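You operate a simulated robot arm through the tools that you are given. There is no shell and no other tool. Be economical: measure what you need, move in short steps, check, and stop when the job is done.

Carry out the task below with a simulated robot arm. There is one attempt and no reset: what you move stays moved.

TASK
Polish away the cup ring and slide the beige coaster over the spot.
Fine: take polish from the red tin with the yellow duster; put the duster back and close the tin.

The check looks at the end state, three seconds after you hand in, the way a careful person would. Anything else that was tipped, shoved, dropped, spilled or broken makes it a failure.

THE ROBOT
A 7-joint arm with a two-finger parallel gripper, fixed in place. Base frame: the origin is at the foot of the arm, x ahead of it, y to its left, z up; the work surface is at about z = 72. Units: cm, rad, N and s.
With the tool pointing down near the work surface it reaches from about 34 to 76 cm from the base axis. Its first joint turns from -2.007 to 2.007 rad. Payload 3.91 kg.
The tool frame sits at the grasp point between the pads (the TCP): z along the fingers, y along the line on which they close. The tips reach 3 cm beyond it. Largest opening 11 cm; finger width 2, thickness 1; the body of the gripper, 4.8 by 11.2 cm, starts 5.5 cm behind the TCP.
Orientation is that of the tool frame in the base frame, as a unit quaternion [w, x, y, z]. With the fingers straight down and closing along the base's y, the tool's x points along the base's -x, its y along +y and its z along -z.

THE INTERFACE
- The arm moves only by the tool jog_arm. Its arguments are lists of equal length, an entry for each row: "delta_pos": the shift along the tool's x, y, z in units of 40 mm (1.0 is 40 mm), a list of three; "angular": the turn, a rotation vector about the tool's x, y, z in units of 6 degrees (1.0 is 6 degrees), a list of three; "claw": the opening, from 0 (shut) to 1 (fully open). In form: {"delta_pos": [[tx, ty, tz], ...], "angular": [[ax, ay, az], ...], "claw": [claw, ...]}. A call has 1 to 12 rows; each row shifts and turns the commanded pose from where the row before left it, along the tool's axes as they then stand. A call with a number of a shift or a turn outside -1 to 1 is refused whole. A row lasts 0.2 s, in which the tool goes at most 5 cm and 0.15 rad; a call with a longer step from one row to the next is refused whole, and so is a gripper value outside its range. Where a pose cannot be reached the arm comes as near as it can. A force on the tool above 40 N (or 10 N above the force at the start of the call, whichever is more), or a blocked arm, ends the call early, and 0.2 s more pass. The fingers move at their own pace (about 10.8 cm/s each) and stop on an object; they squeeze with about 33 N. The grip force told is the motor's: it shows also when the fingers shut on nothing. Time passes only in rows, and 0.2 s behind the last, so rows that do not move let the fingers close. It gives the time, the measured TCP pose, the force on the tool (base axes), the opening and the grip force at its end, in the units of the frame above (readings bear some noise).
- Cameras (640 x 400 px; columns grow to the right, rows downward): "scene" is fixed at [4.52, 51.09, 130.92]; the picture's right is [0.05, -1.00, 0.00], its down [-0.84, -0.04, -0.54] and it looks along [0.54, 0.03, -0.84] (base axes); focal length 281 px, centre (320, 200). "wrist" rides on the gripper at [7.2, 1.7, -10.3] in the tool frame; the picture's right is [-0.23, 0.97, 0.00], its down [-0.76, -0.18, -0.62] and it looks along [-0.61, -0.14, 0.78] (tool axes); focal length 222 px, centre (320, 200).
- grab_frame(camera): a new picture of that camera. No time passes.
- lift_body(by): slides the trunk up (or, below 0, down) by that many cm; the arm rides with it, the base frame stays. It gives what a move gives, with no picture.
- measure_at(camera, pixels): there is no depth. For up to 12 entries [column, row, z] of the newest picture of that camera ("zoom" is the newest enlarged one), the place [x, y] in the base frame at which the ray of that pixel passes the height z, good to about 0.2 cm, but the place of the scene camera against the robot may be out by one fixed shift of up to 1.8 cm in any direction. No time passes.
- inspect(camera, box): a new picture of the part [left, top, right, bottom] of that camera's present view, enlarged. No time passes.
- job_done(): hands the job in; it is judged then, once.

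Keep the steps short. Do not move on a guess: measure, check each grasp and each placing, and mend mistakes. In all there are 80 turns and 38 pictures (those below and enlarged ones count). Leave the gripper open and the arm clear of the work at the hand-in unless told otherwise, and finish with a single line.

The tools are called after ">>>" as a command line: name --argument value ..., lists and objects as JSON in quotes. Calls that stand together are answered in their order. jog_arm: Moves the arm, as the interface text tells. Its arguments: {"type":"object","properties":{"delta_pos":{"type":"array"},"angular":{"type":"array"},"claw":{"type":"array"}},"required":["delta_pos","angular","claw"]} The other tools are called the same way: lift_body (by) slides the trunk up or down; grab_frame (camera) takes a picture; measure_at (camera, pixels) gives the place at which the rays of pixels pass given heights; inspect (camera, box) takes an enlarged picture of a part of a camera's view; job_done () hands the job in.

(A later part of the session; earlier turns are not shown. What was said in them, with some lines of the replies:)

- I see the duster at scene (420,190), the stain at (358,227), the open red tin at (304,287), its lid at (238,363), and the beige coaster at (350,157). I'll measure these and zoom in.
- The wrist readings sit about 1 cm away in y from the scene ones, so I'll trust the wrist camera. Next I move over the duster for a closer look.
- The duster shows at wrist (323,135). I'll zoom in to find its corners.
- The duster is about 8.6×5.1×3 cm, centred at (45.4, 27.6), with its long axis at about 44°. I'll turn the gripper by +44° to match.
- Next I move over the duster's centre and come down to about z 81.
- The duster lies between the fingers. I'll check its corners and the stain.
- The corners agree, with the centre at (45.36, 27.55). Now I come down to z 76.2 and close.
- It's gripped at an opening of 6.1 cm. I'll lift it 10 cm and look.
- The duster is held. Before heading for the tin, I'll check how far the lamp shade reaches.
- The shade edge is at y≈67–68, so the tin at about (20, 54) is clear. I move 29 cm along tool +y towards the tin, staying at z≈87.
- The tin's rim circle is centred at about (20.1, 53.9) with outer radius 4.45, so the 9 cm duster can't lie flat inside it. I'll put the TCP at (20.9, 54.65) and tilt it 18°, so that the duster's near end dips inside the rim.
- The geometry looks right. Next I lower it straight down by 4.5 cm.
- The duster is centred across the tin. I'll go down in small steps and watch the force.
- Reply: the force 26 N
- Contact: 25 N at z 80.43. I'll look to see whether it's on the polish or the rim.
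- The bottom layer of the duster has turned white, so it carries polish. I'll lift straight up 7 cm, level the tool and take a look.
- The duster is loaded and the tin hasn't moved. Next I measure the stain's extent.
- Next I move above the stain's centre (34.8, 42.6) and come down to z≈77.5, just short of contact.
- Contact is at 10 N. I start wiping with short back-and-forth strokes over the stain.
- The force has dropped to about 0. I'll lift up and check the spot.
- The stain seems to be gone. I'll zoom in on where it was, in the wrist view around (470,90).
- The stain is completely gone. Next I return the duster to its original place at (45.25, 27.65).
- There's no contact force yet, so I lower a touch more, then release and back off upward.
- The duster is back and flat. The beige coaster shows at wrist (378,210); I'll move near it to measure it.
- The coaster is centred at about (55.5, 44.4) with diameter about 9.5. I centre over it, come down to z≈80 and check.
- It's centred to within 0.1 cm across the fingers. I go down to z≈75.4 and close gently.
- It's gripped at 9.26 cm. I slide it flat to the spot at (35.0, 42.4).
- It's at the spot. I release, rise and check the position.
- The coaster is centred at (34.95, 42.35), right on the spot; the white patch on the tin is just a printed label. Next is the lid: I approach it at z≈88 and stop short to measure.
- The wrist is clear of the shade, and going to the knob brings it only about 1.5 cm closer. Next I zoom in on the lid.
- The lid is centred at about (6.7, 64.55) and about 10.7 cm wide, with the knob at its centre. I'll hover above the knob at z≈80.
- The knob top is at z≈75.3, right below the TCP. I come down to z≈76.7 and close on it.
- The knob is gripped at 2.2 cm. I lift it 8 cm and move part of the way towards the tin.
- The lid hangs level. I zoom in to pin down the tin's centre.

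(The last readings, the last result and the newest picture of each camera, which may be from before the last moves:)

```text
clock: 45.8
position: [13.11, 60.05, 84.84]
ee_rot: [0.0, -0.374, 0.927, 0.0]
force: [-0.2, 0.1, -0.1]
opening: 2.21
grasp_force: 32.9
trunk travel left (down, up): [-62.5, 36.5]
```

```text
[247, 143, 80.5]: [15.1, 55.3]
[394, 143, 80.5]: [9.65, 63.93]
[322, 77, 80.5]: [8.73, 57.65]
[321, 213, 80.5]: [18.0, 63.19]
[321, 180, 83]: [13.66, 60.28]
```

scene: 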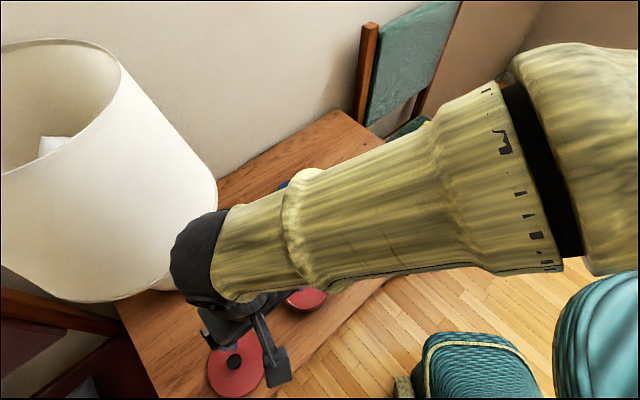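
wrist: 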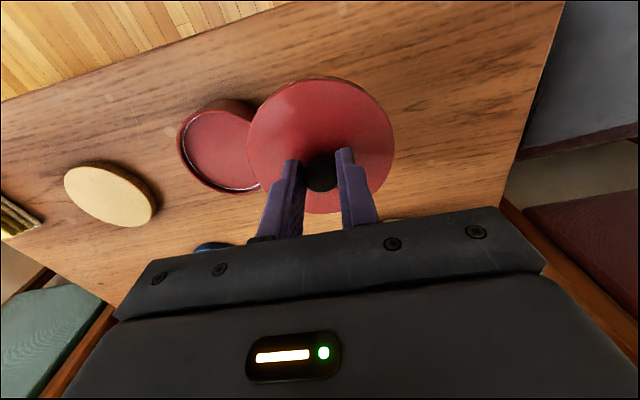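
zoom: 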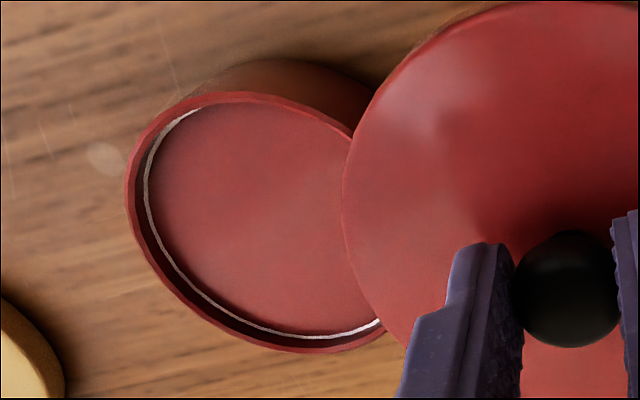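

The lid is centred on the TCP, and the tin's centre comes out at (20.1, 53.65) with the rim at z≈75.7. I move over it and come down to z≈81.

>>> jog_arm --delta_pos '[[-0.05, -0.79, 0], [-0.05, -0.79, 0], [-0.05, -0.79, 0], [0, 0, 0], [0, 0, 0.5], [0, 0, 0.4], [0, 0, 0]]' --angular '[[0, 0, 0], [0, 0, 0], [0, 0, 0], [0, 0, 0], [0, 0, 0], [0, 0, 0], [0, 0, 0]]' --claw '[0, 0, 0, 0, 0, 0, 0]'

>>> grab_frame --camera "wrist"

```text
clock: 47.4
position: [20.04, 53.63, 81.26]
ee_rot: [-0.001, -0.375, 0.927, -0.001]
force: [0.4, -0.3, -0.6]
opening: 2.21
grasp_force: 33.0
trunk travel left (down, up): [-62.5, 36.5]
```

```text
5 pictures are left
```

wrist: 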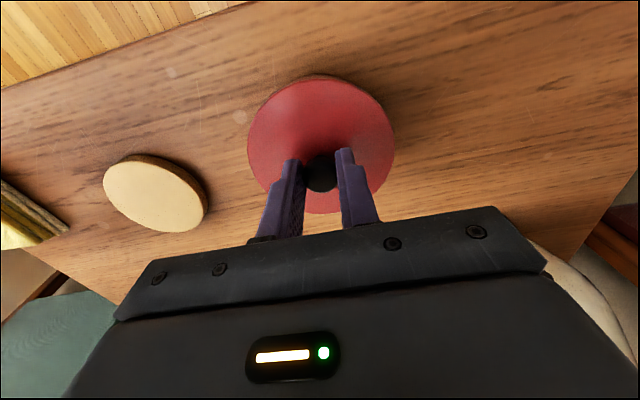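

The lid hides the tin evenly. I lower it in small steps, watching the force.

>>> jog_arm --delta_pos '[[0, 0, 0.12], [0, 0, 0]]' --angular '[[0, 0, 0], [0, 0, 0]]' --claw '[0, 0]'

>>> jog_arm --delta_pos '[[0, 0, 0.08], [0, 0, 0]]' --angular '[[0, 0, 0], [0, 0, 0]]' --claw '[0, 0]'

>>> jog_arm --delta_pos '[[0, 0, 0.06], [0, 0, 0]]' --angular '[[0, 0, 0], [0, 0, 0]]' --claw '[0, 0]'

```text
clock: 48.0
position: [20.09, 53.64, 80.72]
ee_rot: [0.0, -0.376, 0.927, 0.0]
force: [0.4, -0.4, -0.8]
opening: 2.18
grasp_force: 33.4
trunk travel left (down, up): [-62.5, 36.5]
```

```text
clock: 48.6
position: [20.14, 53.48, 80.36]
ee_rot: [0.0, -0.375, 0.927, 0.0]
force: [0.5, 0.8, -0.7]
opening: 2.17
grasp_force: 33.2
trunk travel left (down, up): [-62.5, 36.5]
```

```text
clock: 49.2
position: [20.15, 53.51, 80.19]
ee_rot: [0.0, -0.375, 0.927, 0.001]
force: [-0.8, -0.7, -0.5]
opening: 2.19
grasp_force: 32.6
trunk travel left (down, up): [-62.5, 36.5]
```

No contact yet, so I continue.

>>> jog_arm --delta_pos '[[0, 0, 0.05], [0, 0, 0]]' --angular '[[0, 0, 0], [0, 0, 0]]' --claw '[0, 0]'

>>> jog_arm --delta_pos '[[0, 0, 0.05], [0, 0, 0]]' --angular '[[0, 0, 0], [0, 0, 0]]' --claw '[0, 0]'

>>> jog_arm --delta_pos '[[0, 0, 0.05], [0, 0, 0]]' --angular '[[0, 0, 0], [0, 0, 0]]' --claw '[0, 0]'

```text
clock: 49.8
position: [20.11, 53.5, 80.01]
ee_rot: [0.0, -0.375, 0.927, 0.0]
force: [-0.1, 0.3, -1.0]
opening: 2.17
grasp_force: 33.2
trunk travel left (down, up): [-62.5, 36.5]
```

```text
clock: 50.4
position: [20.07, 53.49, 79.81]
ee_rot: [0.0, -0.375, 0.927, -0.001]
force: [-2.4, -4.5, 8.3]
opening: 2.16
grasp_force: 33.2
trunk travel left (down, up): [-62.5, 36.5]
```

```text
clock: 51.0
position: [20.09, 53.47, 79.8]
ee_rot: [0.002, -0.375, 0.927, 0.003]
force: [-2.9, -4.4, 26.0]
opening: 2.17
grasp_force: 32.9
trunk travel left (down, up): [-62.5, 36.5]
```

Contact is firm at z 79.8. I zoom in on the seat before releasing.

>>> inspect --camera "wrist" --box '[230, 50, 410, 220]'

```text
2.35 times, centred on (320, 135) of wrist
```

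zoom: 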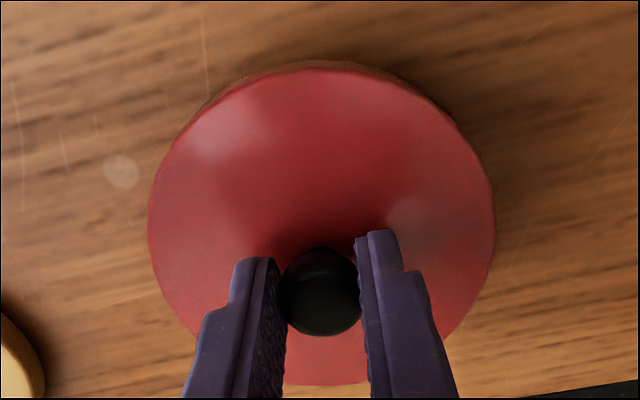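

It looks level and centred. I ease off the pressure slightly, release and rise straight up.

>>> jog_arm --delta_pos '[[0, 0, -0.05], [0, 0, 0], [0, 0, 0], [0, 0, 0], [0, 0, 0], [0, 0, -0.5], [0, 0, -0.8], [0, 0, -0.8], [0, 0, 0]]' --angular '[[0, 0, 0], [0, 0, 0], [0, 0, 0], [0, 0, 0], [0, 0, 0], [0, 0, 0], [0, 0, 0], [0, 0, 0], [0, 0, 0]]' --claw '[0, 0, 0.5, 0.5, 0.5, 0.5, 0.5, 0.5, 0.5]'

>>> grab_frame --camera "wrist"

```text
clock: 53.0
position: [20.11, 53.59, 88.14]
ee_rot: [0.0, -0.375, 0.927, 0.0]
force: [0.2, -0.2, 0.5]
opening: 5.48
grasp_force: 0.1
trunk travel left (down, up): [-62.5, 36.5]
```

```text
3 pictures are left
```

wrist: 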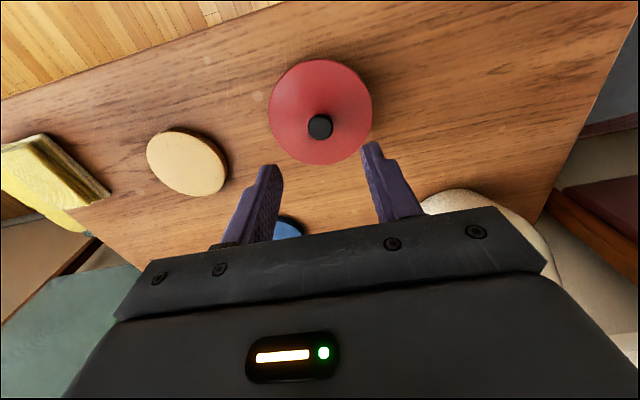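

The lid is on. I raise the arm and retreat to the right so the scene camera can see everything.

>>> jog_arm --delta_pos '[[0, -0.4, -0.6], [0, -0.6, -0.7], [0, -0.6, -0.8], [0, -0.7, -0.7], [0, -0.9, -0.3], [0, -0.9, 0], [0, -0.9, 0], [0.3, -0.8, 0], [0.5, -0.6, 0], [0.5, -0.4, 0], [0, 0, 0]]' --angular '[[0, 0, 0], [0, 0, 0], [0, 0, 0], [0, 0, 0], [0, 0, 0], [0, 0, 0], [0, 0, 0], [0, 0, 0], [0, 0, 0], [0, 0, 0], [0, 0, 0]]' --claw '[1, 1, 1, 1, 1, 1, 1, 1, 1, 1, 1]'

>>> inspect --camera "scene" --box '[230, 230, 380, 340]'

>>> grab_frame --camera "scene"

```text
clock: 55.4
position: [35.37, 30.36, 100.57]
ee_rot: [0.0, -0.375, 0.927, 0.0]
force: [0.7, -1.1, 0.3]
opening: 11.01
grasp_force: 0.0
trunk travel left (down, up): [-62.5, 36.5]
```

```text
3.64 times, centred on (305, 285) of scene
```

zoom: 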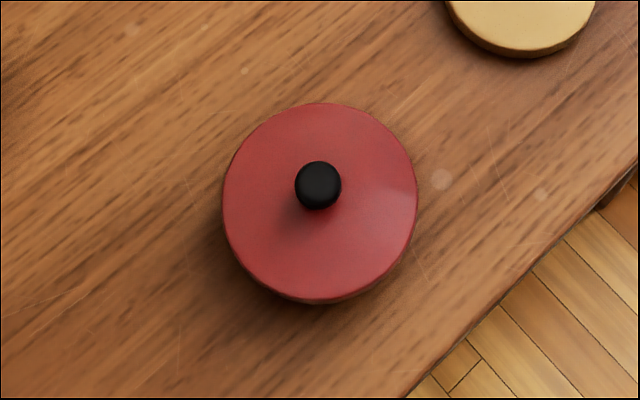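

```text
1 pictures are left
```

scene: 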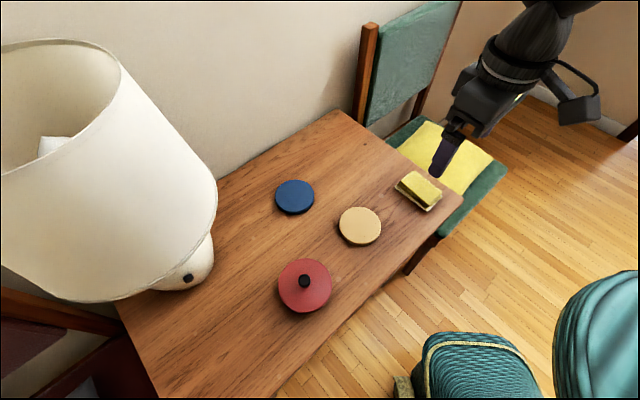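

The stain is gone, the beige coaster covers the spot, the duster is back, the tin is closed with its lid level, and the arm is clear. I'm handing in.

>>> job_done

```text
The job is handed in.
```

The cup ring is polished away, the beige coaster is over the spot, the duster is back in its place, the tin is closed, and the job is handed in.
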